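You operate a simulated robot arm through the tools that you are given. There is no shell and no other tool. Be economical: measure what you need, move in short steps, check, and stop when the job is done.

You are at the controls of a simulated two-armed robot. One attempt, no reset.

TASK
Wash the bar mould on Moulds, then turn the washer dial off.
Fine: lay it in the grey crate, slide the crate into the washer, pull the hood down, press Start once and wait for Done; leave the hood down.
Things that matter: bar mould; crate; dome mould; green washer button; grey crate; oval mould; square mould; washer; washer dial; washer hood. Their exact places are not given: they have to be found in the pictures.

It is judged by the outcome, as a careful person would: the job done as asked, and still so three seconds after it is handed in. It fails if anything else is knocked over, pushed out of place, dropped, spilled or broken.

THE ROBOT
Two 7-joint arms with fingered hands on one trunk, on a base that drives. Base frame: it is fixed to the floor where the robot stands at the start and does not move with it; the origin is under the middle of the robot, x ahead of it, y to its left, z up; the surface under the hand at the start is at about z = 0.88. Readings come in m, degrees, newtons and seconds.
The left shoulder is at the start at [0.139, 0.125, 1.179], the right one opposite. With the tool pointing down near the work surface each hand reaches from about 0.52 to 0.9 m from the robot's upright axis, wherever it stands, measured 20 degrees to its own side. Places, roughly: crate [0.7, 1.1, 0.9]; green washer button [0.4, 1.5, 0.7]; grey crate [0.75, 1, 1]; oval mould [0.75, 2, 1]; square mould [0.75, 2.25, 1.25]; washer [0.7, 1.5, 0.8]; washer dial [0.4, 1.4, 0.8]; washer hood [0.6, 1.5, 1.5]. Payload 3.7 kg a hand.
Tool frame (each hand has its own): the origin (TCP) lies between the finger pads and is the grasp point; the fingertips stand 0.025 m ahead of it; z points along the fingers, y is the line along which they close. The gripper opens to 0.088 m. The gripper's body begins 0.029 m behind the TCP. The gripper is a hand of 5 fingers: y runs from the thumb to the fingers, the wrist lies at [-0.013, -0.097, -0.162] in the tool frame, and closing takes about 1.5 s.
Orientation is told as [roll, pitch, yaw] about the base's x, y, z axes, in that order, counted from this pose: with the fingers straight down and the wrist toward the robot, the tool's x, y and z point along [0, 1, 0], [1, 0, 0] and [0, 0, -1] of the base frame.

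THE INTERFACE
- The arms move only by the tool jog_arm. It takes "left_series", "right_series" or both (then of equal length, played together; a hand with none holds still); each is a list that holds one entry, the list of rows, each a list of 7 numbers: the shift along the tool's x, y, z in units of 20 mm (1.0 is 20 mm), then the turn, a rotation vector about the tool's x, y, z in units of 5 degrees (1.0 is 5 degrees), then the closure, from 0 (fully open) to 1 (shut). In form: [[[x, y, z, wx, wy, wz, grip], ...]]. A call has 1 to 20 rows; each row shifts and turns the commanded pose from where the row before left it, along the tool's axes as they then stand. A call with a number of a shift or a turn outside -1 to 1 is refused whole. Rows are played at 5 a second. More than 0.05 m and 8.6 degrees between two rows, or a gripper value outside its range, and nothing of the call is played. Where a pose cannot be reached the arm comes as near as it can. A force on the tool above 40 N (or 10 N above the force at the start of the call, whichever is more), or a blocked arm, ends the call early, and 0.2 s more pass. The fingers move at their own pace (about 0.045 m/s each) and stop on an object; they squeeze with about 24 N. The grip force told is the motor's: it shows also when the fingers shut on nothing. Time passes only in rows, and 0.2 s behind the last, so rows that do not move let the fingers close. The reply holds the time, the measured pose of the TCP, the force on the tool along the base axes, the opening and the grip force, in the units named above and with some noise, with the torque about the TCP (base axes, N m) and any sound that the robot's microphone picked up.
- Cameras (640 x 400 px; columns grow to the right, rows downward): "scene" is now at [0.236, -0.0203, 1.3376]; the picture's right is [-0.37, -0.93, 0.00], its down [-0.48, 0.19, -0.86] and it looks along [0.79, -0.32, -0.52] (base axes); focal length 240 px, centre (320, 200). "left" rides on the left gripper at [-0.059, -0.079, -0.105] in its tool frame; the picture's right is [-0.73, -0.32, 0.61], its down [0.62, -0.68, 0.38] and it looks along [0.29, 0.66, 0.70] (tool axes); focal length 234 px, centre (320, 200). "right" rides on the right gripper at [0.059, -0.079, -0.105] in its tool frame; the picture's right is [-0.73, 0.32, -0.61], its down [-0.62, -0.68, 0.38] and it looks along [-0.29, 0.66, 0.70] (tool axes); focal length 234 px, centre (320, 200).
- capture(camera): a new picture of that camera. No time passes.
- raise_lower(by): slides the trunk up (or, below 0, down) by that many m; the arms and the scene camera ride with it, the base frame stays. It gives what a move gives, with no picture.
- drive_base(legs): drives the robot by 1 to 6 legs, each [ahead, left, turn to the left] in m, m and degrees, along the robot's own axes; the way and the turn of a leg run together, so that a leg with both is an arc; at most 1.5 m and 180 degrees a leg. The arms and the cameras ride along, it lands a little off, and it stops where it bumps. It gives what a move gives.
- preshape(shape, hand): the hand has 5 fingers and takes this shape, open, in about a second: jaw (thumb against the fingers, like two jaws); tri (thumb and two fingers); tip (a fingertip pinch); poke (one finger out to press); point (the index stretched); flat (the hand flat); cup (the hand cupped); fist (a fist). The gripper value then closes the fingers along that shape, each until it touches; the sizes above hold for jaw. It gives what a move gives, with no picture.
- head_to(pan, tilt): turns the head with the scene camera to pan (to the left, within 80 degrees either way) and tilt (down, from -29 to 69), counted from straight ahead of the robot. It gives what a move gives.
- point_at(camera, pixels): for up to 12 pixels [column, row] of the newest picture of that camera ("zoom" is the newest enlarged one), the place [x, y, z] in the base frame of the surface seen there, good to about 0.002 m, but the place of the scene camera against the robot may be out by one fixed shift of up to 0.025 m in any direction. No time passes.
- enlarge(camera, box): a new picture of the part [left, top, right, bottom] of that camera's present view, enlarged. No time passes.
- finish_job(): hands the job in; it is judged then, once.

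Keep the steps short. Do not move on a guess: measure, check each grasp and each placing, and mend mistakes. In all there are 80 turns and 58 pictures (those below and enlarged ones count). Leave the grippers open and the arms clear of the work at the hand-in unless told otherwise, and finish with a single line.

The tools are called after ">>>" as a command line: name --argument value ..., lists and objects as JSON in quotes. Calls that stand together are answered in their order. jog_arm: Moves the arms, as the interface text tells. Its arguments: {"type":"object","properties":{"left_series":{"type":"array","items":{"type":"array","items":{"type":"array","items":{"type":"number"}}}},"right_series":{"type":"array","items":{"type":"array","items":{"type":"array","items":{"type":"number"}}}}},"required":[]} The other tools are called the same way: raise_lower (by) slides the trunk up or down; preshape (shape, hand) gives the hand a shape; drive_base (legs) drives the base; head_to (pan, tilt) turns the head that bears the scene camera; capture (camera) takes a picture; point_at (camera, pixels) gives the place of the surface under pixels of a picture; enlarge (camera, box) takes an enlarged picture of a part of a camera's view; finish_job () hands the job in.

At the start:

```text
time: 0.0
left_ee_pos: [0.5877, 0.109, 1.1601]
left_tcp_rot: [0.0, 0.0, 0.0]
left_wrist_force: [-0.4, -0.4, -0.4]
left_ft_torque: [0.0, -0.01, -0.01]
left_width: 0.0874
left_finger_force: 0.0
left_shape: jaw
right_ee_pos: [0.448, -0.2959, 1.1887]
right_tcp_rot: [-0.1, -0.1, 0.1]
right_wrist_force: [-0.3, 1.2, 0.3]
right_ft_torque: [0.02, 0.0, 0.02]
right_width: 0.0879
right_finger_force: 0.0
right_shape: jaw
trunk travel left (down, up): [-0.2, 0.215]
robot x, y, heading: [0.0023, 0.0003, 0.2]
head pan, tilt: [-22.0, 31.1]
```

scene: 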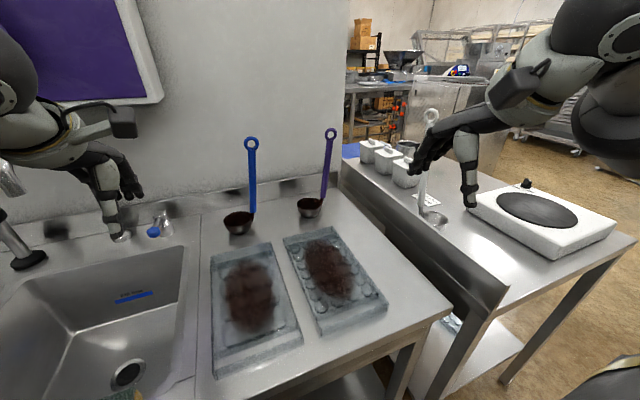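
right: 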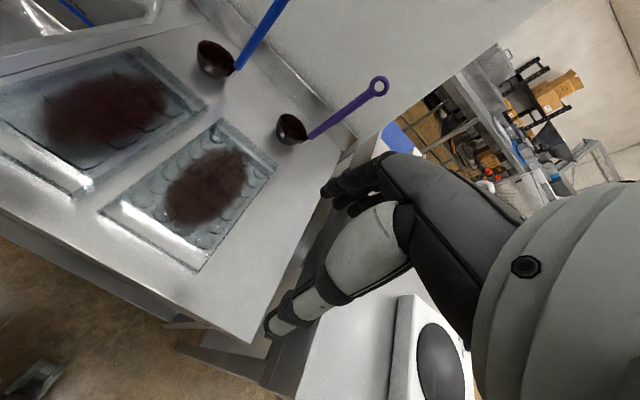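
left: 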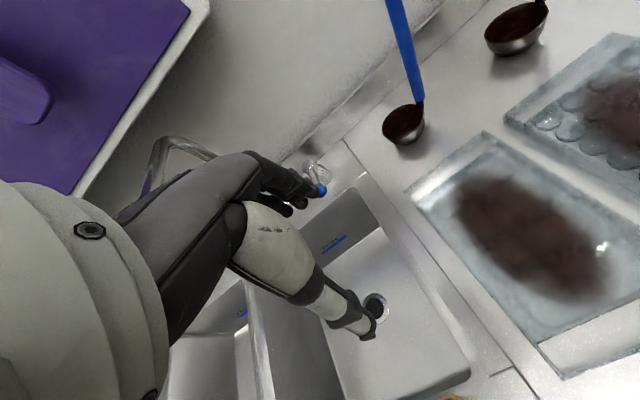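

I see a sink and two chocolate-smeared moulds ahead; the washer should be to the left. I turn the head left to look.

>>> head_to --pan 60 --tilt 20

>>> capture --camera "scene"

```text
time: 1.6
left_ee_pos: [0.5879, 0.1085, 1.1591]
left_tcp_rot: [0.0, 0.0, 0.0]
left_wrist_force: [-0.8, -0.4, 0.3]
left_ft_torque: [0.02, 0.02, -0.01]
left_width: 0.0876
left_finger_force: 0.0
left_shape: jaw
right_ee_pos: [0.4464, -0.2968, 1.1897]
right_tcp_rot: [0.0, -0.1, 0.0]
right_wrist_force: [0.1, -0.8, -0.8]
right_ft_torque: [-0.01, 0.02, -0.01]
right_width: 0.0878
right_finger_force: 0.0
right_shape: jaw
trunk travel left (down, up): [-0.2, 0.215]
robot x, y, heading: [0.0006, -0.0035, 0.1]
head pan, tilt: [60.0, 20.0]
```

```text
54 pictures are left
```

scene: 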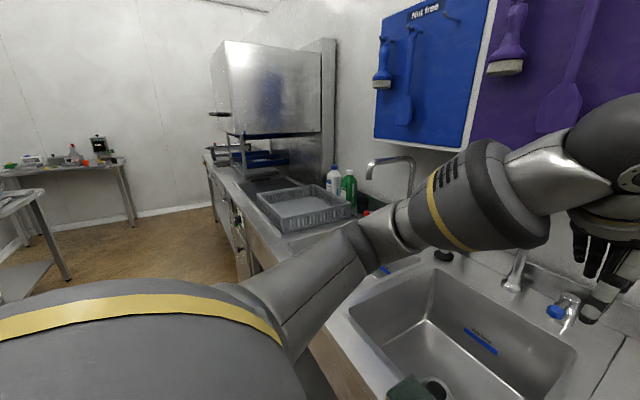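

The washer with hood and grey crate is to the left. Now I look closer at the moulds ahead.

>>> head_to --pan -22 --tilt 45

>>> enlarge --camera "scene" --box '[120, 60, 440, 260]'

>>> capture --camera "scene"

```text
time: 3.1
left_ee_pos: [0.5872, 0.109, 1.16]
left_tcp_rot: [0.0, 0.1, 0.0]
left_wrist_force: [-0.7, 0.0, 0.0]
left_ft_torque: [0.0, 0.01, -0.01]
left_width: 0.0878
left_finger_force: 0.1
left_shape: jaw
right_ee_pos: [0.4483, -0.2964, 1.1889]
right_tcp_rot: [0.0, -0.1, 0.0]
right_wrist_force: [0.4, -0.1, -0.1]
right_ft_torque: [0.0, -0.02, 0.0]
right_width: 0.0876
right_finger_force: 0.0
right_shape: jaw
trunk travel left (down, up): [-0.2, 0.215]
robot x, y, heading: [-0.0004, -0.0016, 0.0]
head pan, tilt: [-22.0, 45.0]
```

```text
2.00 times, centred on (280, 160) of scene
```

zoom: 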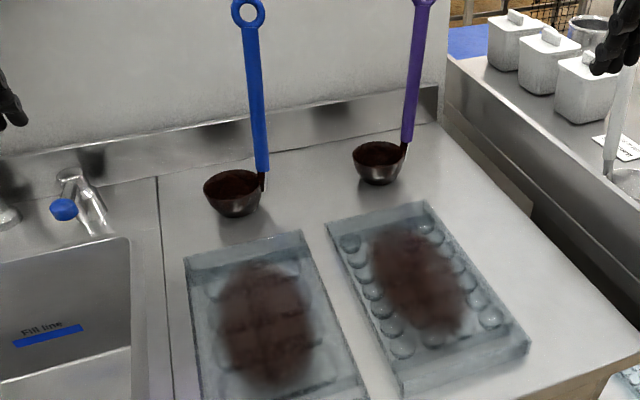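

```text
52 pictures are left
```

scene: 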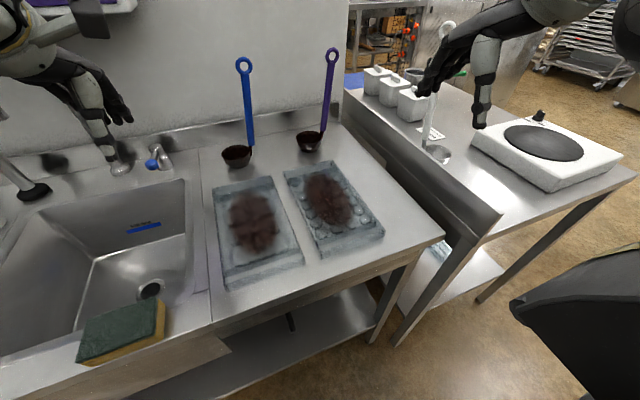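

The left mould (rectangular bars) is the bar mould, the right one the dome mould. I measure corners, heights, and the sponge.

>>> point_at --camera "scene" --pixels '[[214, 188], [272, 177], [304, 258], [228, 288], [216, 230], [245, 215], [291, 225], [208, 230], [288, 180], [322, 250], [265, 171], [302, 264]]'

>>> enlarge --camera "scene" --box '[200, 160, 328, 300]'

```text
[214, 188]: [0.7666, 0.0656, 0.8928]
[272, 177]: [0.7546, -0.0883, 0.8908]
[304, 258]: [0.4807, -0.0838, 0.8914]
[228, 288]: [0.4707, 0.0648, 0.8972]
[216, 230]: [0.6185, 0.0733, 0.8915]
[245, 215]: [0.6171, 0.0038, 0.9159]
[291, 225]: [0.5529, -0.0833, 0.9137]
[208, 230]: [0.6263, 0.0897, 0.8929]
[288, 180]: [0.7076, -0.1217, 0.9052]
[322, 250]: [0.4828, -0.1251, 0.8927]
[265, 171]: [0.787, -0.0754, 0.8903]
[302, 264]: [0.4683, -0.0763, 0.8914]
```

```text
2.86 times, centred on (264, 230) of scene
```

zoom: 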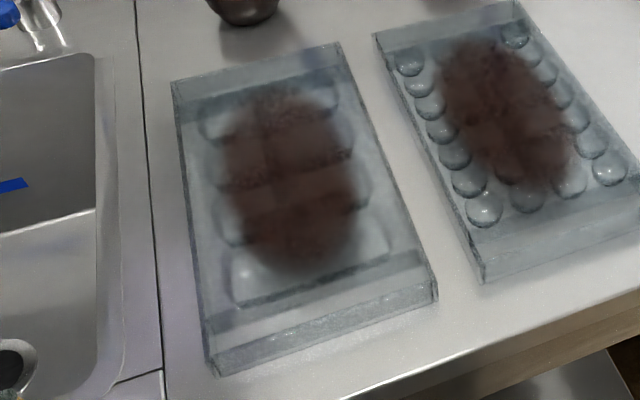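

I probe the mould's height profile for a grippable rim, using the zoom.

>>> point_at --camera "zoom" --pixels '[[180, 200], [187, 200], [194, 200], [202, 200], [210, 200], [225, 200], [375, 200], [388, 200], [396, 200], [402, 200], [410, 200], [300, 235]]'

>>> point_at --camera "zoom" --pixels '[[310, 255], [315, 275], [318, 285], [320, 295], [323, 305], [326, 315], [330, 330], [333, 340], [338, 355], [265, 75], [262, 66], [260, 60]]'

>>> point_at --camera "scene" --pixels '[[255, 300], [256, 305], [257, 310], [250, 320], [300, 293], [200, 300], [130, 330], [90, 350], [160, 330], [237, 155], [245, 100], [308, 140]]'

```text
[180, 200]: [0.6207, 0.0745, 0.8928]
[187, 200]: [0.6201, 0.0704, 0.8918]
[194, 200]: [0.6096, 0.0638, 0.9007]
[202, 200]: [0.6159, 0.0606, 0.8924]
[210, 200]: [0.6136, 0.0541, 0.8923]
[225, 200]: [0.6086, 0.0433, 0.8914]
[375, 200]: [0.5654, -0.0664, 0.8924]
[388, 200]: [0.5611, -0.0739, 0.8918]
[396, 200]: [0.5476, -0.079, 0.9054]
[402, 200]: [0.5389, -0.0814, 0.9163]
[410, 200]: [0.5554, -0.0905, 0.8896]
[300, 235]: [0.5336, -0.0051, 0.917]
```

```text
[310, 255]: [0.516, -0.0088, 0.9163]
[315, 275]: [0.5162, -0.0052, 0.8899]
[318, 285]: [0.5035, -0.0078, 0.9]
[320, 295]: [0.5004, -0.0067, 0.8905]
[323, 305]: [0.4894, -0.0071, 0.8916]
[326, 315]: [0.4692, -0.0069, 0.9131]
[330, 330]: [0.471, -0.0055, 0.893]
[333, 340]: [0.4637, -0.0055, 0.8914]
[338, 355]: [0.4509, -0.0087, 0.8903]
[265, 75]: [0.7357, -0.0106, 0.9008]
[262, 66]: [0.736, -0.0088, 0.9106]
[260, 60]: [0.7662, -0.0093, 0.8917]
```

```text
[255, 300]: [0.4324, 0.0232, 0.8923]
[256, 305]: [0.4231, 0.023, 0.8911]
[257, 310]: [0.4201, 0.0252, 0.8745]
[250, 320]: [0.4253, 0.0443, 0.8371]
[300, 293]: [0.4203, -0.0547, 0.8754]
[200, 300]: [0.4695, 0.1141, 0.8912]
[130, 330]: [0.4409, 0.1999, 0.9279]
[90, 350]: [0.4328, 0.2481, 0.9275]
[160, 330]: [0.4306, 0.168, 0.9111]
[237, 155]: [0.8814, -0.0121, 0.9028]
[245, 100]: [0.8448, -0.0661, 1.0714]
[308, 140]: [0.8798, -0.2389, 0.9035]
```

Transparent plastic confuses depth. I look at the mould closer from the left hand camera.

>>> enlarge --camera "left" --box '[400, 120, 640, 400]'

>>> enlarge --camera "scene" --box '[215, 235, 315, 300]'

```text
1.43 times, centred on (520, 260) of left
```

zoom: 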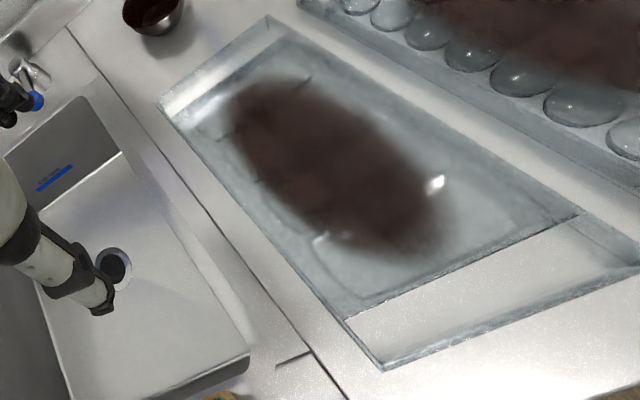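

```text
6.15 times, centred on (265, 268) of scene
```

zoom: 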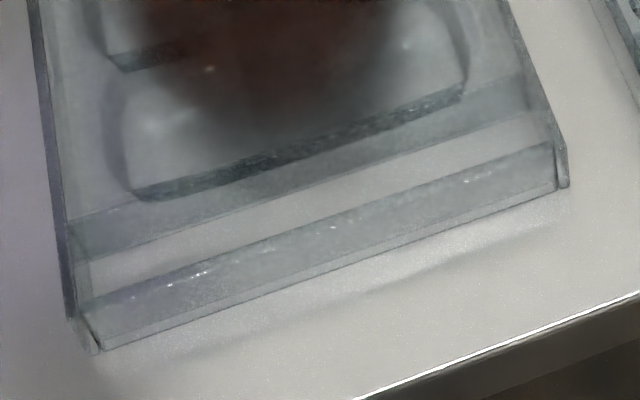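

The left zoom shows an open slot behind a thin end bar at the near end: a handle I can pinch with fingers down. I back off and go left a bit so that the right hand can reach it.

>>> drive_base --legs '[[-0.15, 0.2, 0]]'

>>> head_to --pan -20 --tilt 40

>>> capture --camera "right"

>>> capture --camera "scene"

```text
time: 5.5
left_ee_pos: [0.4404, 0.3099, 1.1585]
left_tcp_rot: [0.0, 0.0, 0.1]
left_wrist_force: [0.4, 1.1, -0.4]
left_ft_torque: [0.0, -0.01, -0.01]
left_width: 0.0875
left_finger_force: 0.0
left_shape: jaw
right_ee_pos: [0.3012, -0.096, 1.1887]
right_tcp_rot: [0.0, -0.1, 0.1]
right_wrist_force: [0.0, -0.5, 0.0]
right_ft_torque: [0.02, -0.01, -0.03]
right_width: 0.0877
right_finger_force: 0.1
right_shape: jaw
trunk travel left (down, up): [-0.2, 0.215]
robot x, y, heading: [-0.1494, 0.1972, 0.1]
head pan, tilt: [-22.0, 45.0]
```

```text
time: 6.1
left_ee_pos: [0.4401, 0.3102, 1.1595]
left_tcp_rot: [0.0, 0.0, 0.1]
left_wrist_force: [0.1, -0.3, -0.8]
left_ft_torque: [0.0, 0.0, 0.01]
left_width: 0.0876
left_finger_force: 0.1
left_shape: jaw
right_ee_pos: [0.3006, -0.0976, 1.1893]
right_tcp_rot: [0.1, -0.1, 0.1]
right_wrist_force: [0.1, 1.0, -0.3]
right_ft_torque: [-0.04, -0.01, 0.01]
right_width: 0.0875
right_finger_force: 0.1
right_shape: jaw
trunk travel left (down, up): [-0.2, 0.215]
robot x, y, heading: [-0.1446, 0.1941, 0.1]
head pan, tilt: [-20.0, 40.0]
```

```text
48 pictures are left
```

right: 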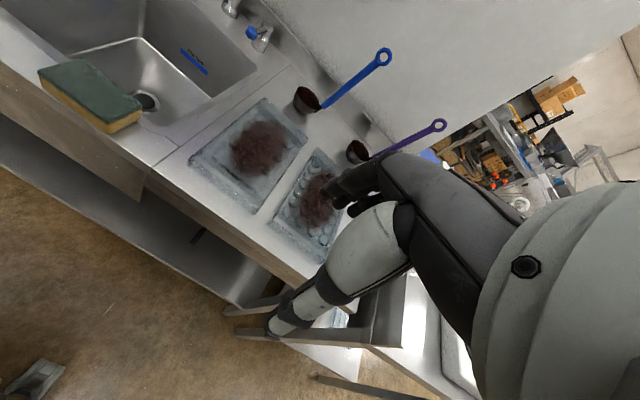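

```text
47 pictures are left
```

scene: 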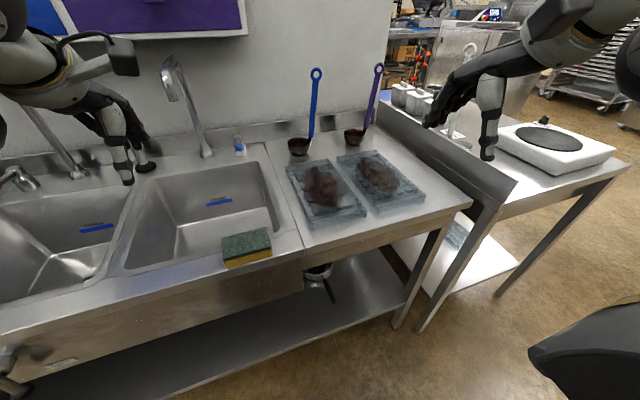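

I enlarge the mould in the right hand camera to measure the near bar.

>>> enlarge --camera "right" --box '[180, 90, 320, 220]'

```text
3.08 times, centred on (250, 155) of right
```

zoom: 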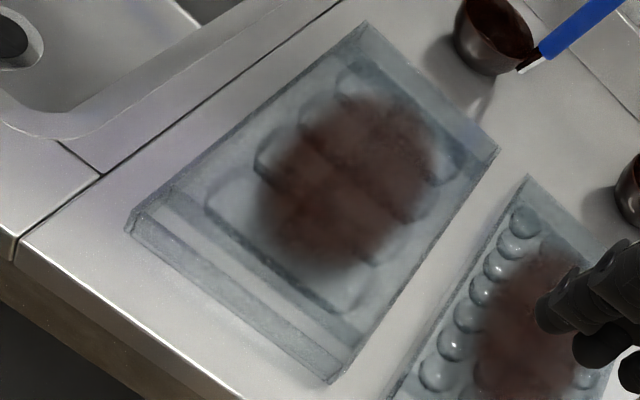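

>>> point_at --camera "zoom" --pixels '[[222, 313], [228, 306], [233, 300], [238, 294], [243, 288], [248, 282], [254, 275], [260, 268], [268, 258], [280, 245], [132, 225], [330, 382]]'

>>> point_at --camera "zoom" --pixels '[[150, 203], [348, 360], [364, 22], [497, 150], [300, 150], [240, 110], [425, 260], [340, 180], [440, 85], [120, 300], [60, 250], [195, 240]]'

```text
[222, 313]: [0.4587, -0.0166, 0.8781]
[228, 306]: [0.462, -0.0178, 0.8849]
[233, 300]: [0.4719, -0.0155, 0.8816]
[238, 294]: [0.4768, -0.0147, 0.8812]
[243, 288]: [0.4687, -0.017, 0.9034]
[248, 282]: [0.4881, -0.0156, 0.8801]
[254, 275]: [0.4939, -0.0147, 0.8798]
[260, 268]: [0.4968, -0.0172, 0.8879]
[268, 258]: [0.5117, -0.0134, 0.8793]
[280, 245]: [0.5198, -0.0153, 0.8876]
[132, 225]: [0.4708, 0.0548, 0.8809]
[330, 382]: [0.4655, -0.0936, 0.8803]
```

```text
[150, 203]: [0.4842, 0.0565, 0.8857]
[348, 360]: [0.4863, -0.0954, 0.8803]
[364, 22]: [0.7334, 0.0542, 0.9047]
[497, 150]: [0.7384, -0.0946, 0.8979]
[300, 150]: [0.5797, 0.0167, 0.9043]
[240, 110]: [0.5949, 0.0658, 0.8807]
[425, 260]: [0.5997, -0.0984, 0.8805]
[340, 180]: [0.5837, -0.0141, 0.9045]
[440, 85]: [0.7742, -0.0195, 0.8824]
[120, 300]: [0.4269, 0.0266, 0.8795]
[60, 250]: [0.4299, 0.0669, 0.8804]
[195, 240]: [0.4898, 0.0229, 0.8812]
```

The hand camera gives table z ≈ 0.880, mould top ≈ 0.904, near wall x ≈ 0.463–0.469, middle y ≈ -0.018. I hover above the near end and look closely to make sure there's a slot.

>>> jog_arm --right_series '[[[0.4, 0.85, 0.85, 0, 0, 0, 0], [0.4, 0.85, 0.85, 0, 0, 0, 0], [0.4, 0.85, 0.85, 0, 0, 0, 0], [0.4, 0.85, 0.85, 0, 0, 0, 0], [0.4, 0.85, 0.85, 0, 0, 0, 0], [0.4, 0.85, 0.85, 0, 0, 0, 0], [0.4, 0.85, 0.85, 0, 0, 0, 0], [0.4, 0.85, 0.85, 0, 0, 0, 0], [0.4, 0.85, 0.85, 0, 0, 0, 0], [0.4, 0.85, 0.85, 0, 0, 0, 0]]]'

>>> capture --camera "right"

>>> capture --camera "scene"

```text
time: 8.3
left_ee_pos: [0.4419, 0.308, 1.159]
left_tcp_rot: [0.0, 0.0, 0.1]
left_wrist_force: [0.3, -0.2, 0.2]
left_ft_torque: [0.01, -0.02, -0.03]
left_width: 0.0874
left_finger_force: 0.1
left_shape: jaw
right_ee_pos: [0.474, -0.017, 1.0176]
right_tcp_rot: [0.1, 0.0, 0.0]
right_wrist_force: [0.7, -0.2, 0.0]
right_ft_torque: [-0.01, 0.03, 0.0]
right_width: 0.0874
right_finger_force: 0.0
right_shape: jaw
trunk travel left (down, up): [-0.2, 0.215]
robot x, y, heading: [-0.1484, 0.198, 0.3]
head pan, tilt: [-20.0, 40.0]
```

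```text
45 pictures are left
```

right: 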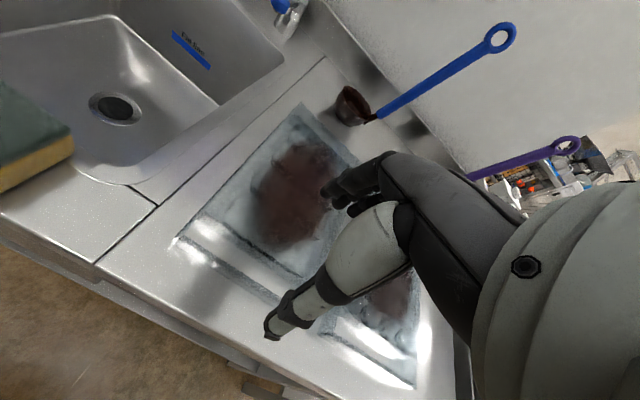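

```text
44 pictures are left
```

scene: 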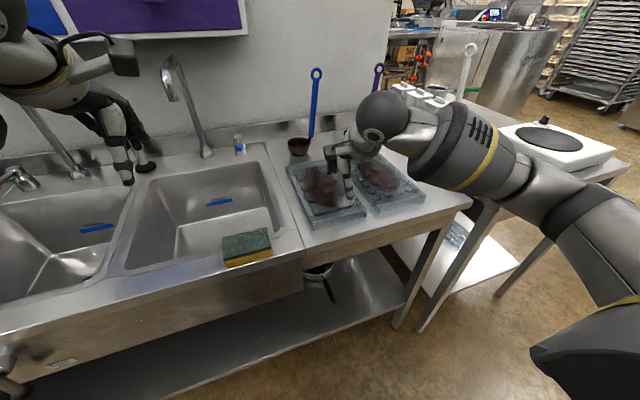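

>>> enlarge --camera "right" --box '[160, 190, 320, 310]'

>>> point_at --camera "zoom" --pixels '[[60, 205], [70, 230], [200, 230], [192, 243], [184, 256], [176, 270], [168, 283], [160, 296], [150, 310], [210, 220], [220, 205], [240, 190]]'

```text
3.33 times, centred on (240, 250) of right
```

zoom: 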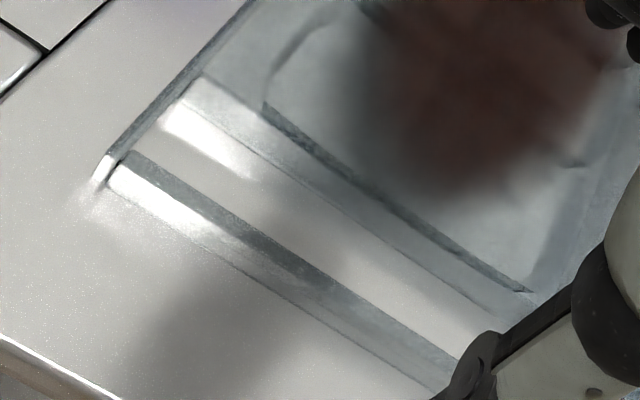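

```text
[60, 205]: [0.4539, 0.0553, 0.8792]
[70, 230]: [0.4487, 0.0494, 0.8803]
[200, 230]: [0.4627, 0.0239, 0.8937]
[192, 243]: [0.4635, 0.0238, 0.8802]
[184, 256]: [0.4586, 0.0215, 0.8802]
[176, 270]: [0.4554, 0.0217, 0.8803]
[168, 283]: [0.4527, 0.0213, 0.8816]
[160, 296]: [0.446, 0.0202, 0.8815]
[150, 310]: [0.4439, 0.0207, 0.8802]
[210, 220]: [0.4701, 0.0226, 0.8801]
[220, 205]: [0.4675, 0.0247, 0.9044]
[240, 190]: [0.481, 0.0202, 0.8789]
```

The slot is clearly open. I measure its far edge, and set the fingers to about 26 mm opening above it.

>>> point_at --camera "zoom" --pixels '[[240, 175], [250, 165], [256, 158], [262, 150], [268, 143], [274, 136], [282, 125], [295, 110], [310, 200], [320, 190], [330, 180], [340, 170]]'

>>> jog_arm --right_series '[[[0, 0, 0.5, 0, 0, 0, 0.7], [0, 0, 0.5, 0, 0, 0, 0.7], [0, 0, 0.5, 0, 0, 0, 0.7], [0, 0, 0.5, 0, 0, 0, 0.7], [0, 0, 0, 0, 0, 0, 0.7], [0, 0, 0, 0, 0, 0, 0.7]]]'

>>> capture --camera "right"

```text
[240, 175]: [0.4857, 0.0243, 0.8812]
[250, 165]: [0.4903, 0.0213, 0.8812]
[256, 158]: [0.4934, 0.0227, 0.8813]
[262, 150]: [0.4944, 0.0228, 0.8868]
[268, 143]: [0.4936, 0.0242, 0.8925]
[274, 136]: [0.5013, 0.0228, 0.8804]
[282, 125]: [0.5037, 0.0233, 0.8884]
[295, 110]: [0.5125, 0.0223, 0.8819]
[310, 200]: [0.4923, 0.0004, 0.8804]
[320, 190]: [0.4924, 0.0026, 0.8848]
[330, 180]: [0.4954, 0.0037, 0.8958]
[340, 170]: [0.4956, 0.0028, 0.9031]
```

```text
time: 9.7
left_ee_pos: [0.4402, 0.309, 1.1593]
left_tcp_rot: [0.0, -0.1, 0.1]
left_wrist_force: [0.0, -0.1, -0.6]
left_ft_torque: [0.0, -0.01, 0.02]
left_width: 0.0878
left_finger_force: 0.1
left_shape: jaw
right_ee_pos: [0.4721, -0.0158, 0.9792]
right_tcp_rot: [0.1, 0.0, 0.1]
right_wrist_force: [-0.2, 0.5, 0.0]
right_ft_torque: [-0.02, 0.01, 0.0]
right_width: 0.0268
right_finger_force: 0.0
right_shape: jaw
trunk travel left (down, up): [-0.2, 0.215]
robot x, y, heading: [-0.145, 0.2016, 0.2]
head pan, tilt: [-20.0, 40.0]
```

```text
42 pictures are left
```

right: 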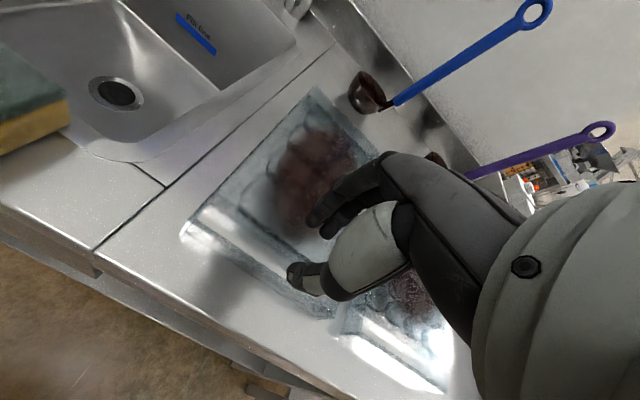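

Slot spans x 0.469–0.4945. I shift the hand 8 mm back so wall centre (0.4655) lies between the fingers, and lower so that tips are just above the mould.

>>> jog_arm --right_series '[[[0, -0.39, 0, 0, 0, 0, 0.72], [0, 0, 0.8, 0, 0, 0, 0.72], [0, 0, 0.8, 0, 0, 0, 0.72], [0, 0, 0.6, 0, 0, 0, 0.72], [0, 0, 0, 0, 0, 0, 0.72]]]'

>>> enlarge --camera "right" --box '[200, 150, 440, 350]'

>>> enlarge --camera "scene" --box '[260, 110, 440, 250]'

```text
time: 10.9
left_ee_pos: [0.4398, 0.3091, 1.1589]
left_tcp_rot: [0.0, 0.0, 0.1]
left_wrist_force: [-0.2, -0.3, 0.8]
left_ft_torque: [0.01, -0.01, -0.02]
left_width: 0.0878
left_finger_force: 0.1
left_shape: jaw
right_ee_pos: [0.4625, -0.0152, 0.9355]
right_tcp_rot: [0.1, 0.0, 0.1]
right_wrist_force: [0.1, -0.2, 0.7]
right_ft_torque: [-0.02, 0.0, 0.02]
right_width: 0.0249
right_finger_force: 0.0
right_shape: jaw
trunk travel left (down, up): [-0.2, 0.215]
robot x, y, heading: [-0.1473, 0.199, 0.1]
head pan, tilt: [-20.0, 40.0]
```

```text
2.00 times, centred on (320, 250) of right
```

zoom: 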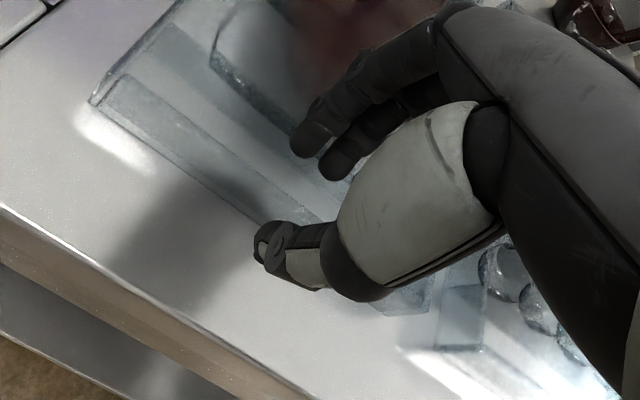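

```text
2.86 times, centred on (350, 180) of scene
```

zoom: 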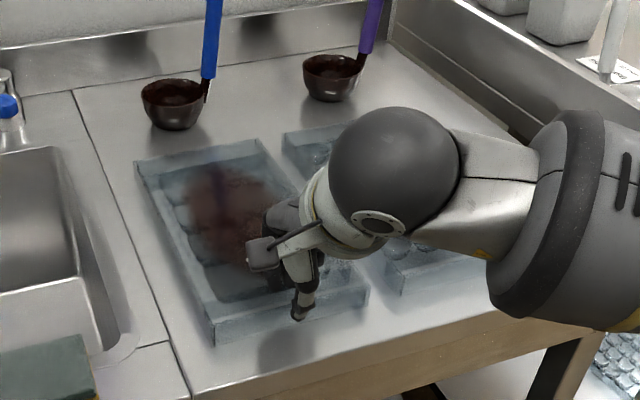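

I measure thumb tip (265,245) and fingertips (305,145), (335,170) against the wall and slot.

>>> point_at --camera "zoom" --pixels '[[260, 240], [268, 255], [278, 235], [300, 145], [312, 155], [330, 170], [345, 175], [300, 120], [290, 265], [320, 135]]'

```text
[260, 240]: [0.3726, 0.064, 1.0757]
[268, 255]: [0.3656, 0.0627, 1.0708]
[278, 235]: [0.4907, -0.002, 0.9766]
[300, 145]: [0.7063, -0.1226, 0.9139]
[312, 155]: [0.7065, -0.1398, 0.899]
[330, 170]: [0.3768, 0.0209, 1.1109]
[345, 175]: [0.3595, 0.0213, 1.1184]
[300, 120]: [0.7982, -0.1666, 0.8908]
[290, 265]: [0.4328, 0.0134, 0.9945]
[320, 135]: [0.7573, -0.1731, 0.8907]
```

The zoom was the scene one; I redo it for the right camera.

>>> enlarge --camera "right" --box '[260, 190, 400, 310]'

>>> point_at --camera "zoom" --pixels '[[140, 255], [155, 280], [165, 300], [175, 245], [200, 290], [160, 65], [195, 75], [230, 110], [265, 115], [150, 40], [60, 160], [30, 120]]'

```text
3.33 times, centred on (330, 250) of right
```

zoom: 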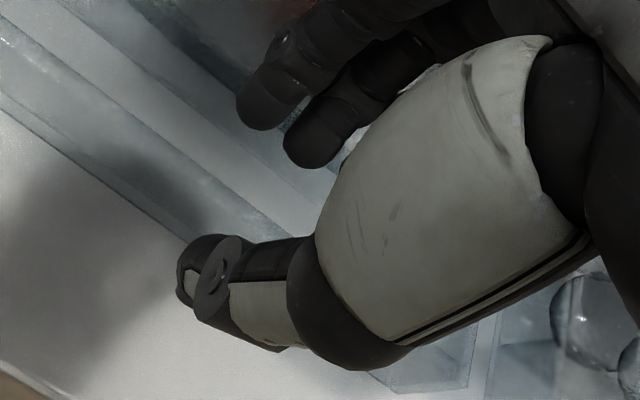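

```text
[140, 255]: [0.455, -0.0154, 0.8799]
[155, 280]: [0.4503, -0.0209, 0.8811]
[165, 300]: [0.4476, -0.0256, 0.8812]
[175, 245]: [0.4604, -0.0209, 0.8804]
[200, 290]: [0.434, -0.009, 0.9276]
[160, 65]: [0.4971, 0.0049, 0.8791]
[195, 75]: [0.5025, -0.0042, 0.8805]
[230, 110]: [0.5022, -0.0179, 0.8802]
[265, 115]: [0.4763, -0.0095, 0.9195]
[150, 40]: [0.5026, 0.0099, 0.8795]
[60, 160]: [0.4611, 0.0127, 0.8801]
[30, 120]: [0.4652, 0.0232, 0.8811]
```

>>> point_at --camera "zoom" --pixels '[[245, 110], [255, 125], [280, 120], [295, 105], [270, 85], [295, 150], [310, 162], [330, 155], [340, 135], [195, 260], [215, 290], [250, 335]]'

```text
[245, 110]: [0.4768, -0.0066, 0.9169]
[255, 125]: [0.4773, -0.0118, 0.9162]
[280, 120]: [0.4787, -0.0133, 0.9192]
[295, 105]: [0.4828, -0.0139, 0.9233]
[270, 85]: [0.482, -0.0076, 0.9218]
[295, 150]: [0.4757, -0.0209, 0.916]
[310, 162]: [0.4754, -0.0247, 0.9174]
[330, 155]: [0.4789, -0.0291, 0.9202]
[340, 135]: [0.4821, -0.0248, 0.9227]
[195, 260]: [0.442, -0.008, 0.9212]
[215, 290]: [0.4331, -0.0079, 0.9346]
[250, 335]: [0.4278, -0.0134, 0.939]
```

Fingers at x ≈ 0.475–0.487 fit inside the slot, thumb outside. I lower 26 mm, then close.

>>> jog_arm --right_series '[[[0, 0, 0.4, 0, 0, 0, 0.72], [0, 0, 0.4, 0, 0, 0, 0.72], [0, 0, 0.3, 0, 0, 0, 0.72], [0, 0, 0.2, 0, 0, 0, 0.72], [0, 0, 0, 0, 0, 0, 0.72]]]'

>>> enlarge --camera "right" --box '[260, 190, 400, 310]'

```text
time: 12.1
left_ee_pos: [0.4371, 0.3101, 1.1637]
left_tcp_rot: [-0.1, -0.4, 0.1]
left_wrist_force: [0.3, 0.7, 0.0]
left_ft_torque: [0.01, 0.01, 0.01]
left_width: 0.0877
left_finger_force: 0.2
left_shape: jaw
right_ee_pos: [0.4646, -0.0153, 0.9183]
right_tcp_rot: [0.1, -1.0, -0.1]
right_wrist_force: [0.4, -1.3, 39.7]
right_ft_torque: [-0.39, -1.23, -0.04]
right_width: 0.0268
right_finger_force: 0.1
right_shape: jaw
trunk travel left (down, up): [-0.2, 0.215]
robot x, y, heading: [-0.1471, 0.2021, 0.2]
head pan, tilt: [-20.0, 40.0]
```

```text
3.33 times, centred on (330, 250) of right
```

zoom: 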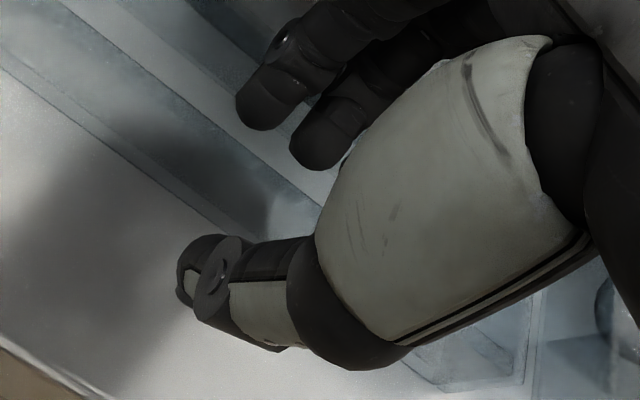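

Fingers went 11 mm into the slot but their backs pressed on the block edge (contact at x ≈ 0.495). I lift 6 mm, narrow the opening to about 14 mm, then lower again.

>>> jog_arm --right_series '[[[0, 0, -0.5, 0, 0, 0, 0.72], [0, 0, 0, 0, 0, 0, 0.84], [0, 0, 0, 0, 0, 0, 0.84], [0, 0, 0, 0, 0, 0, 0.84]]]'

>>> enlarge --camera "right" --box '[260, 190, 400, 310]'

>>> point_at --camera "zoom" --pixels '[[245, 110], [255, 125], [270, 85], [295, 150], [310, 162], [330, 155], [195, 260], [215, 290], [100, 150], [60, 100], [120, 95], [60, 10]]'

```text
time: 13.1
left_ee_pos: [0.4407, 0.3092, 1.1585]
left_tcp_rot: [0.0, 0.0, 0.0]
left_wrist_force: [0.1, 0.0, 0.8]
left_ft_torque: [-0.01, -0.02, -0.01]
left_width: 0.0878
left_finger_force: 0.1
left_shape: jaw
right_ee_pos: [0.4636, -0.017, 0.9173]
right_tcp_rot: [0.0, 0.1, 0.1]
right_wrist_force: [0.4, -0.1, 0.2]
right_ft_torque: [0.0, -0.05, 0.0]
right_width: 0.0144
right_finger_force: 0.0
right_shape: jaw
trunk travel left (down, up): [-0.2, 0.215]
robot x, y, heading: [-0.1479, 0.1948, 0.1]
head pan, tilt: [-20.0, 40.0]
```

```text
3.33 times, centred on (330, 250) of right
```

zoom: 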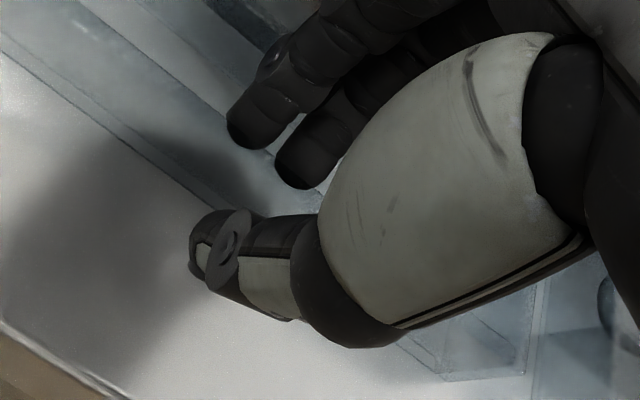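

```text
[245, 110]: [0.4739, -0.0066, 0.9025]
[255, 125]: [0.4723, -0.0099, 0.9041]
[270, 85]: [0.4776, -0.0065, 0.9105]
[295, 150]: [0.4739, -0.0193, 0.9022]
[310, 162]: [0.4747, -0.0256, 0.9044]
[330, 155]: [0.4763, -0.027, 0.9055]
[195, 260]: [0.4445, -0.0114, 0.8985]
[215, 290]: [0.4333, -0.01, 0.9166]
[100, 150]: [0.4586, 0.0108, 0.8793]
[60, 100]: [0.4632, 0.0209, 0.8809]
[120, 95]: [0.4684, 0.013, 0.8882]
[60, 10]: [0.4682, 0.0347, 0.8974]
```

No contact now. I lower 10 mm in small steps, then close.

>>> jog_arm --right_series '[[[0, 0, 0.2, 0, 0, 0, 0.84], [0, 0, 0.2, 0, 0, 0, 0.84], [0, 0, 0.1, 0, 0, 0, 0.84], [0, 0, 0, 0, 0, 0, 0.84]]]'

```text
time: 14.1
left_ee_pos: [0.4384, 0.3084, 1.1605]
left_tcp_rot: [-0.1, -0.2, 0.1]
left_wrist_force: [-0.1, -0.1, -0.4]
left_ft_torque: [-0.03, 0.03, 0.04]
left_width: 0.0877
left_finger_force: 0.1
left_shape: jaw
right_ee_pos: [0.4626, -0.0152, 0.9106]
right_tcp_rot: [0.0, -0.3, 0.2]
right_wrist_force: [-4.5, 0.3, 12.6]
right_ft_torque: [-0.13, -0.41, 0.01]
right_width: 0.0138
right_finger_force: 0.1
right_shape: jaw
trunk travel left (down, up): [-0.2, 0.215]
robot x, y, heading: [-0.1474, 0.1986, 0.2]
head pan, tilt: [-20.0, 40.0]
```

Slight contact, but 19 mm of finger is now beside the wall: good enough. I raise 1–2 mm and close.

>>> jog_arm --right_series '[[[0, 0, -0.1, 0, 0, 0, 1], [0, 0, 0, 0, 0, 0, 1], [0, 0, 0, 0, 0, 0, 1], [0, 0, 0, 0, 0, 0, 1], [0, 0, 0, 0, 0, 0, 1], [0, 0, 0, 0, 0, 0, 1]]]'

```text
time: 15.5
left_ee_pos: [0.4411, 0.3086, 1.1595]
left_tcp_rot: [0.0, 0.0, 0.0]
left_wrist_force: [0.4, 1.0, -0.4]
left_ft_torque: [-0.03, 0.01, 0.02]
left_width: 0.088
left_finger_force: 0.1
left_shape: jaw
right_ee_pos: [0.4621, -0.0158, 0.9088]
right_tcp_rot: [0.0, -0.1, 0.1]
right_wrist_force: [-0.3, -1.2, 5.6]
right_ft_torque: [-0.07, -0.2, 0.11]
right_width: 0.0008
right_finger_force: 24.1
right_shape: jaw
trunk travel left (down, up): [-0.2, 0.215]
robot x, y, heading: [-0.1482, 0.1996, 0.1]
head pan, tilt: [-20.0, 40.0]
```

Width 0.8 mm — either a very thin wall or a miss. I look.

>>> enlarge --camera "right" --box '[220, 170, 400, 310]'

>>> point_at --camera "zoom" --pixels '[[210, 170], [225, 195], [260, 210], [185, 230], [200, 250], [130, 190], [100, 170], [80, 160], [60, 140], [50, 150], [150, 130], [120, 110]]'

```text
2.86 times, centred on (310, 240) of right
```

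zoom: 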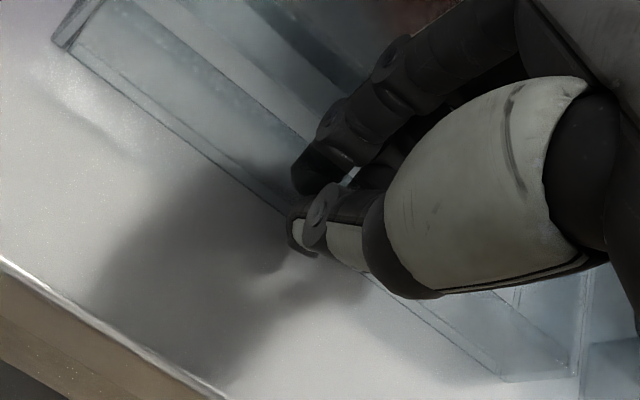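

```text
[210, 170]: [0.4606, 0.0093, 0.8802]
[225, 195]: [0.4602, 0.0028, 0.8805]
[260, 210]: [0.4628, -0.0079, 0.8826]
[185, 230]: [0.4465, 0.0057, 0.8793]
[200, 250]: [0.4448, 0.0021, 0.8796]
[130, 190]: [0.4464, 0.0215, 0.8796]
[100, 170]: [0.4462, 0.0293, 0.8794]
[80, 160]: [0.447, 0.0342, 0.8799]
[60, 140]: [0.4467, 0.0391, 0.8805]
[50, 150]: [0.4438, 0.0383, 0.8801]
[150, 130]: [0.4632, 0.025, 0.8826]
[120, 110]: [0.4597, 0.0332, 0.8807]
```

It appears to pinch the thin wall. I lift 15 mm slowly and check force.

>>> jog_arm --right_series '[[[0, 0, -0.25, 0, 0, 0, 1], [0, 0, -0.25, 0, 0, 0, 1], [0, 0, -0.25, 0, 0, 0, 1], [0, 0, 0, 0, 0, 0, 1]]]'

>>> capture --camera "right"

```text
time: 16.5
left_ee_pos: [0.4394, 0.3086, 1.1592]
left_tcp_rot: [0.0, -0.1, 0.1]
left_wrist_force: [-0.3, 0.1, 0.2]
left_ft_torque: [0.0, -0.01, 0.02]
left_width: 0.0876
left_finger_force: 0.0
left_shape: jaw
right_ee_pos: [0.4627, -0.0161, 0.9255]
right_tcp_rot: [-0.1, 0.0, 0.1]
right_wrist_force: [0.0, 0.3, -1.9]
right_ft_torque: [0.02, 0.08, 0.14]
right_width: 0.0008
right_finger_force: 23.8
right_shape: jaw
trunk travel left (down, up): [-0.2, 0.215]
robot x, y, heading: [-0.1463, 0.2011, 0.1]
head pan, tilt: [-20.0, 40.0]
```

```text
35 pictures are left
```

right: 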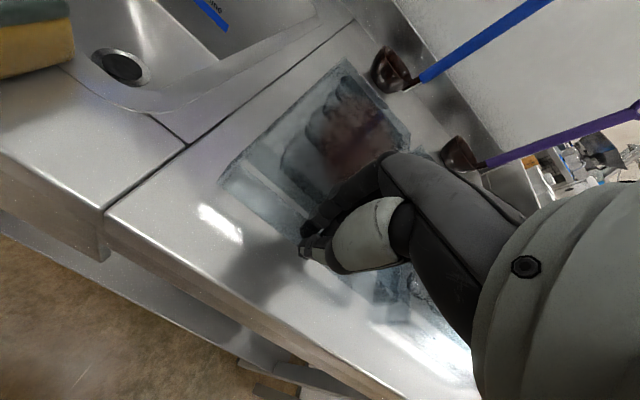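

Weight −1.9 N now shows: near end is lifted, grip holds. I lift 120 mm more and look with the scene camera.

>>> jog_arm --right_series '[[[0, 0, -0.6, 0, 0, 0, 1], [0, 0, -0.6, 0, 0, 0, 1], [0, 0, -0.6, 0, 0, 0, 1], [0, 0, -0.6, 0, 0, 0, 1], [0, 0, -0.6, 0, 0, 0, 1], [0, 0, -0.6, 0, 0, 0, 1], [0, 0, -0.6, 0, 0, 0, 1], [0, 0, -0.6, 0, 0, 0, 1], [0, 0, -0.6, 0, 0, 0, 1], [0, 0, -0.6, 0, 0, 0, 1]]]'

>>> capture --camera "scene"

```text
time: 18.7
left_ee_pos: [0.4405, 0.3088, 1.16]
left_tcp_rot: [0.0, 0.0, 0.1]
left_wrist_force: [0.5, -0.4, -0.4]
left_ft_torque: [-0.02, -0.01, -0.03]
left_width: 0.0876
left_finger_force: 0.0
left_shape: jaw
right_ee_pos: [0.4622, -0.016, 1.0464]
right_tcp_rot: [0.0, 0.0, 0.1]
right_wrist_force: [0.3, 0.6, -2.0]
right_ft_torque: [0.05, 0.18, 0.16]
right_width: 0.0009
right_finger_force: 23.7
right_shape: jaw
trunk travel left (down, up): [-0.2, 0.215]
robot x, y, heading: [-0.145, 0.1976, -0.1]
head pan, tilt: [-20.0, 40.0]
```

```text
34 pictures are left
```

scene: 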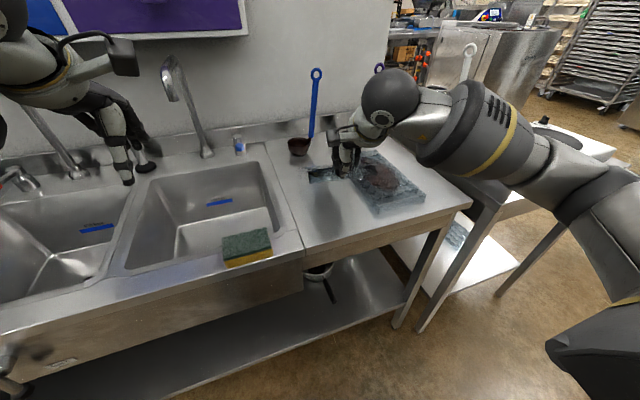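

The mould is off the table or nearly. I look with the right camera.

>>> capture --camera "right"

>>> enlarge --camera "scene" --box '[280, 120, 440, 240]'

```text
33 pictures are left
```

right: 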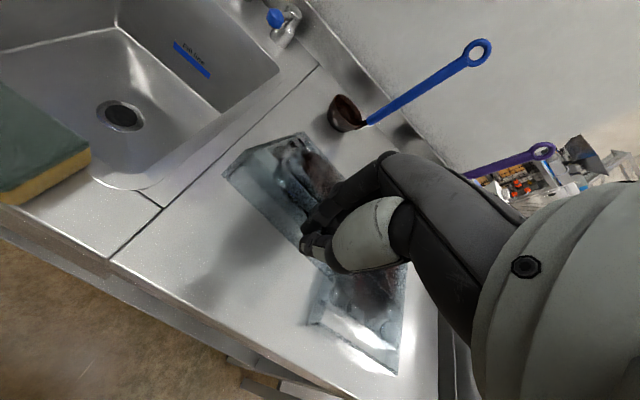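

```text
3.33 times, centred on (360, 180) of scene
```

zoom: 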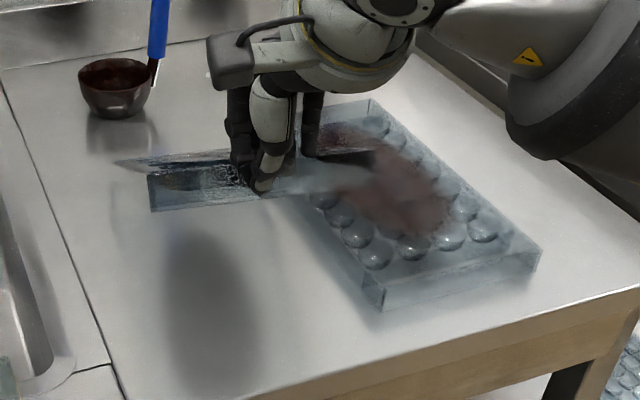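

Held and tilted, far end likely still on the table. I lift 140 mm more.

>>> jog_arm --right_series '[[[0, 0, -0.7, 0, 0, 0, 1], [0, 0, -0.7, 0, 0, 0, 1], [0, 0, -0.7, 0, 0, 0, 1], [0, 0, -0.7, 0, 0, 0, 1], [0, 0, -0.7, 0, 0, 0, 1], [0, 0, -0.7, 0, 0, 0, 1], [0, 0, -0.7, 0, 0, 0, 1], [0, 0, -0.7, 0, 0, 0, 1], [0, 0, -0.7, 0, 0, 0, 1], [0, 0, -0.7, 0, 0, 0, 1]]]'

>>> capture --camera "scene"

```text
time: 20.9
left_ee_pos: [0.4417, 0.3105, 1.159]
left_tcp_rot: [0.0, -0.1, 0.1]
left_wrist_force: [-0.7, -0.2, 0.5]
left_ft_torque: [-0.02, 0.01, 0.0]
left_width: 0.0877
left_finger_force: 0.1
left_shape: jaw
right_ee_pos: [0.4623, -0.0149, 1.1858]
right_tcp_rot: [-0.1, 0.1, 0.1]
right_wrist_force: [0.1, 0.2, -2.3]
right_ft_torque: [0.12, 0.29, -0.03]
right_width: 0.0011
right_finger_force: 23.9
right_shape: jaw
trunk travel left (down, up): [-0.2, 0.215]
robot x, y, heading: [-0.1459, 0.195, -0.1]
head pan, tilt: [-20.0, 40.0]
```

```text
31 pictures are left
```

scene: 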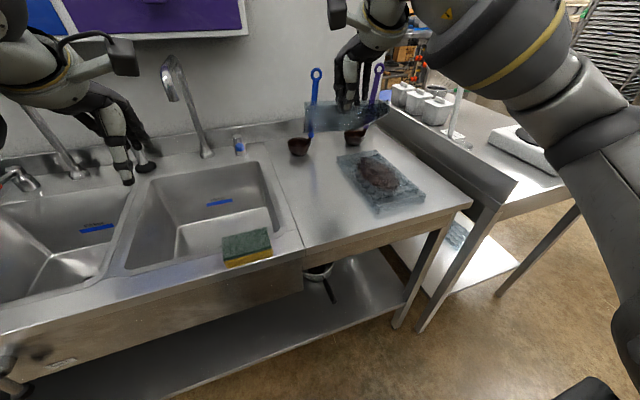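

The mould is free and nearly horizontal (lever ≈ 0.126 m at 2.3 N): a firm grip. I back off 0.25 m and drive left 0.95 m, then look at the crate.

>>> drive_base --legs '[[-0.25, 0, 0], [0, 0.95, 0]]'

>>> head_to --pan 10 --tilt 25

>>> capture --camera "scene"

```text
time: 31.1
left_ee_pos: [0.1881, 1.2593, 1.1592]
left_tcp_rot: [0.1, 0.0, 0.0]
left_wrist_force: [-0.2, -0.8, -0.3]
left_ft_torque: [0.0, 0.01, 0.0]
left_width: 0.0879
left_finger_force: 0.0
left_shape: jaw
right_ee_pos: [0.2098, 0.9342, 1.1851]
right_tcp_rot: [0.1, 0.1, 0.1]
right_wrist_force: [0.3, 0.8, -1.8]
right_ft_torque: [0.07, 0.29, 0.03]
right_width: 0.0013
right_finger_force: 23.8
right_shape: jaw
trunk travel left (down, up): [-0.2, 0.215]
robot x, y, heading: [-0.3985, 1.1474, 0.1]
head pan, tilt: [-20.0, 40.0]
```

```text
time: 32.0
left_ee_pos: [0.1862, 1.2603, 1.1595]
left_tcp_rot: [0.1, -0.1, 0.1]
left_wrist_force: [0.8, 0.1, 0.0]
left_ft_torque: [0.02, -0.03, -0.01]
left_width: 0.0878
left_finger_force: 0.0
left_shape: jaw
right_ee_pos: [0.2078, 0.9359, 1.1848]
right_tcp_rot: [0.0, 0.1, 0.1]
right_wrist_force: [-1.0, -0.8, -2.6]
right_ft_torque: [0.07, 0.3, -0.02]
right_width: 0.0012
right_finger_force: 23.6
right_shape: jaw
trunk travel left (down, up): [-0.2, 0.215]
robot x, y, heading: [-0.4028, 1.1504, -0.1]
head pan, tilt: [10.0, 25.0]
```

```text
30 pictures are left
```

scene: 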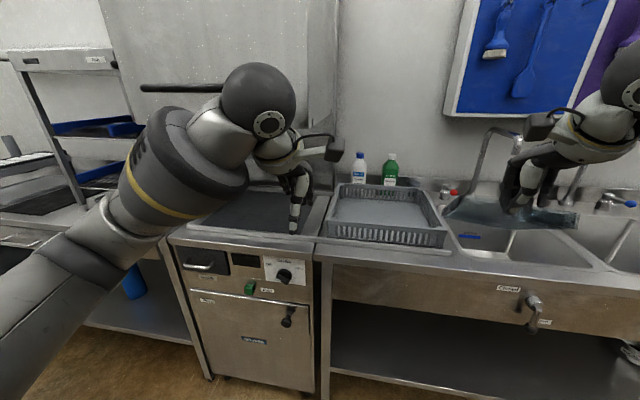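

I measure the crate corners/floor, the washer panel features, and faucet. Left arm blocks part of washer; fine for now.

>>> point_at --camera "scene" --pixels '[[341, 185], [420, 187], [447, 240], [327, 235], [375, 208], [350, 200], [400, 230], [340, 228], [425, 225], [395, 190], [390, 243], [490, 135]]'

>>> point_at --camera "scene" --pixels '[[285, 275], [250, 287], [290, 318], [208, 262], [185, 235], [310, 240], [230, 215], [180, 88], [268, 285], [220, 205], [320, 205], [295, 268]]'

>>> enlarge --camera "scene" --box '[165, 230, 325, 340]'

```text
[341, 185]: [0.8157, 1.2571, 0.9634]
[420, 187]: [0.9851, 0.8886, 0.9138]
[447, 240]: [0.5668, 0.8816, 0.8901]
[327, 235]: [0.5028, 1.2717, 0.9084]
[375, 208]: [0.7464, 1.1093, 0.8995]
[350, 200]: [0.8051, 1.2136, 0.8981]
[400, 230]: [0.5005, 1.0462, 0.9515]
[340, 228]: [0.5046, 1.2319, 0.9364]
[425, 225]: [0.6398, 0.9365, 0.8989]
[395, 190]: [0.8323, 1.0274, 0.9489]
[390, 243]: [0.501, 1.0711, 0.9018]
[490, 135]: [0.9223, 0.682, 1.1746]
```

```text
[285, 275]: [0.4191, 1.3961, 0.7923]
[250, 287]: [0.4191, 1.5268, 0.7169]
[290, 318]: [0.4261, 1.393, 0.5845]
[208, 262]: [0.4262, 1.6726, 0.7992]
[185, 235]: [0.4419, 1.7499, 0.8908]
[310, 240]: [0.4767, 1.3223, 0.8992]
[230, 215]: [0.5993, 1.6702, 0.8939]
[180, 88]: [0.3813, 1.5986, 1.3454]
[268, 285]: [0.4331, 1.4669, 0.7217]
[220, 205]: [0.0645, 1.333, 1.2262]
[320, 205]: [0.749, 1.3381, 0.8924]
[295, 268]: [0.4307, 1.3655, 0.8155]
```

```text
3.64 times, centred on (245, 285) of scene
```

zoom: 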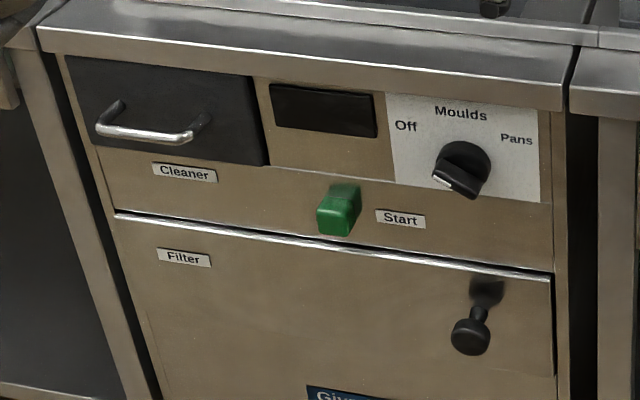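

Important: the dial has Off / Moulds / Pans — so the wash must be run on "Moulds". First lay the mould. I enlarge the crate.

>>> enlarge --camera "scene" --box '[310, 165, 470, 265]'

>>> point_at --camera "zoom" --pixels '[[115, 80], [430, 90], [540, 240], [75, 220], [300, 245], [530, 290], [300, 300], [475, 170], [95, 150], [270, 85], [440, 130], [110, 200]]'

>>> enlarge --camera "scene" --box '[262, 250, 318, 295]'

```text
4.00 times, centred on (390, 215) of scene
```

zoom: 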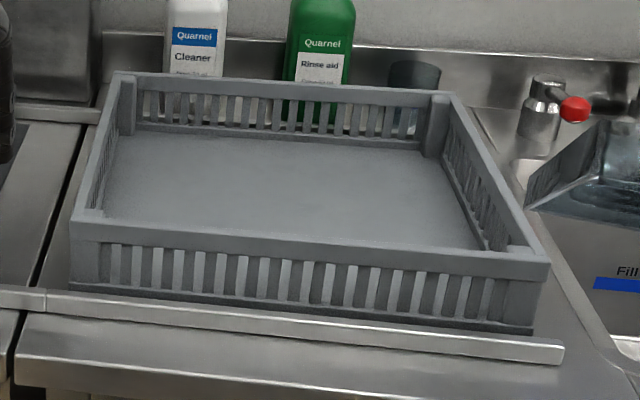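

```text
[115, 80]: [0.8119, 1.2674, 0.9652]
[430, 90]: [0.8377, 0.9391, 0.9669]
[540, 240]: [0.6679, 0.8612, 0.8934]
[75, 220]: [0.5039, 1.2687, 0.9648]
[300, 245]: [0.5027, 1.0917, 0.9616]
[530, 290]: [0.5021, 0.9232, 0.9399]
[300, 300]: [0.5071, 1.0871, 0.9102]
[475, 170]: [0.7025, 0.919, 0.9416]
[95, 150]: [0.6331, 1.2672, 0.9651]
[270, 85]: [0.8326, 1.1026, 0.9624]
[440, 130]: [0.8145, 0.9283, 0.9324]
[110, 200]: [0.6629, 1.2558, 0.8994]
```

```text
8.89 times, centred on (290, 272) of scene
```

zoom: 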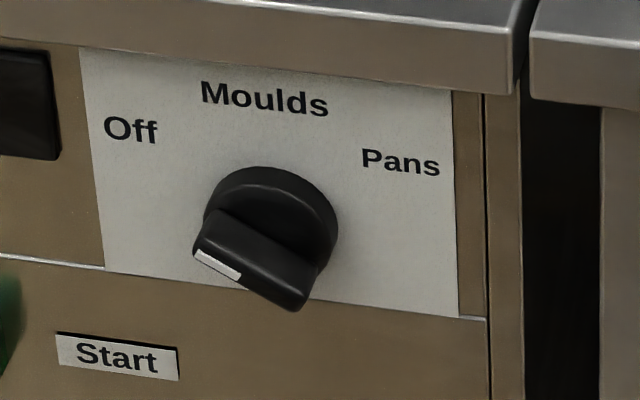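

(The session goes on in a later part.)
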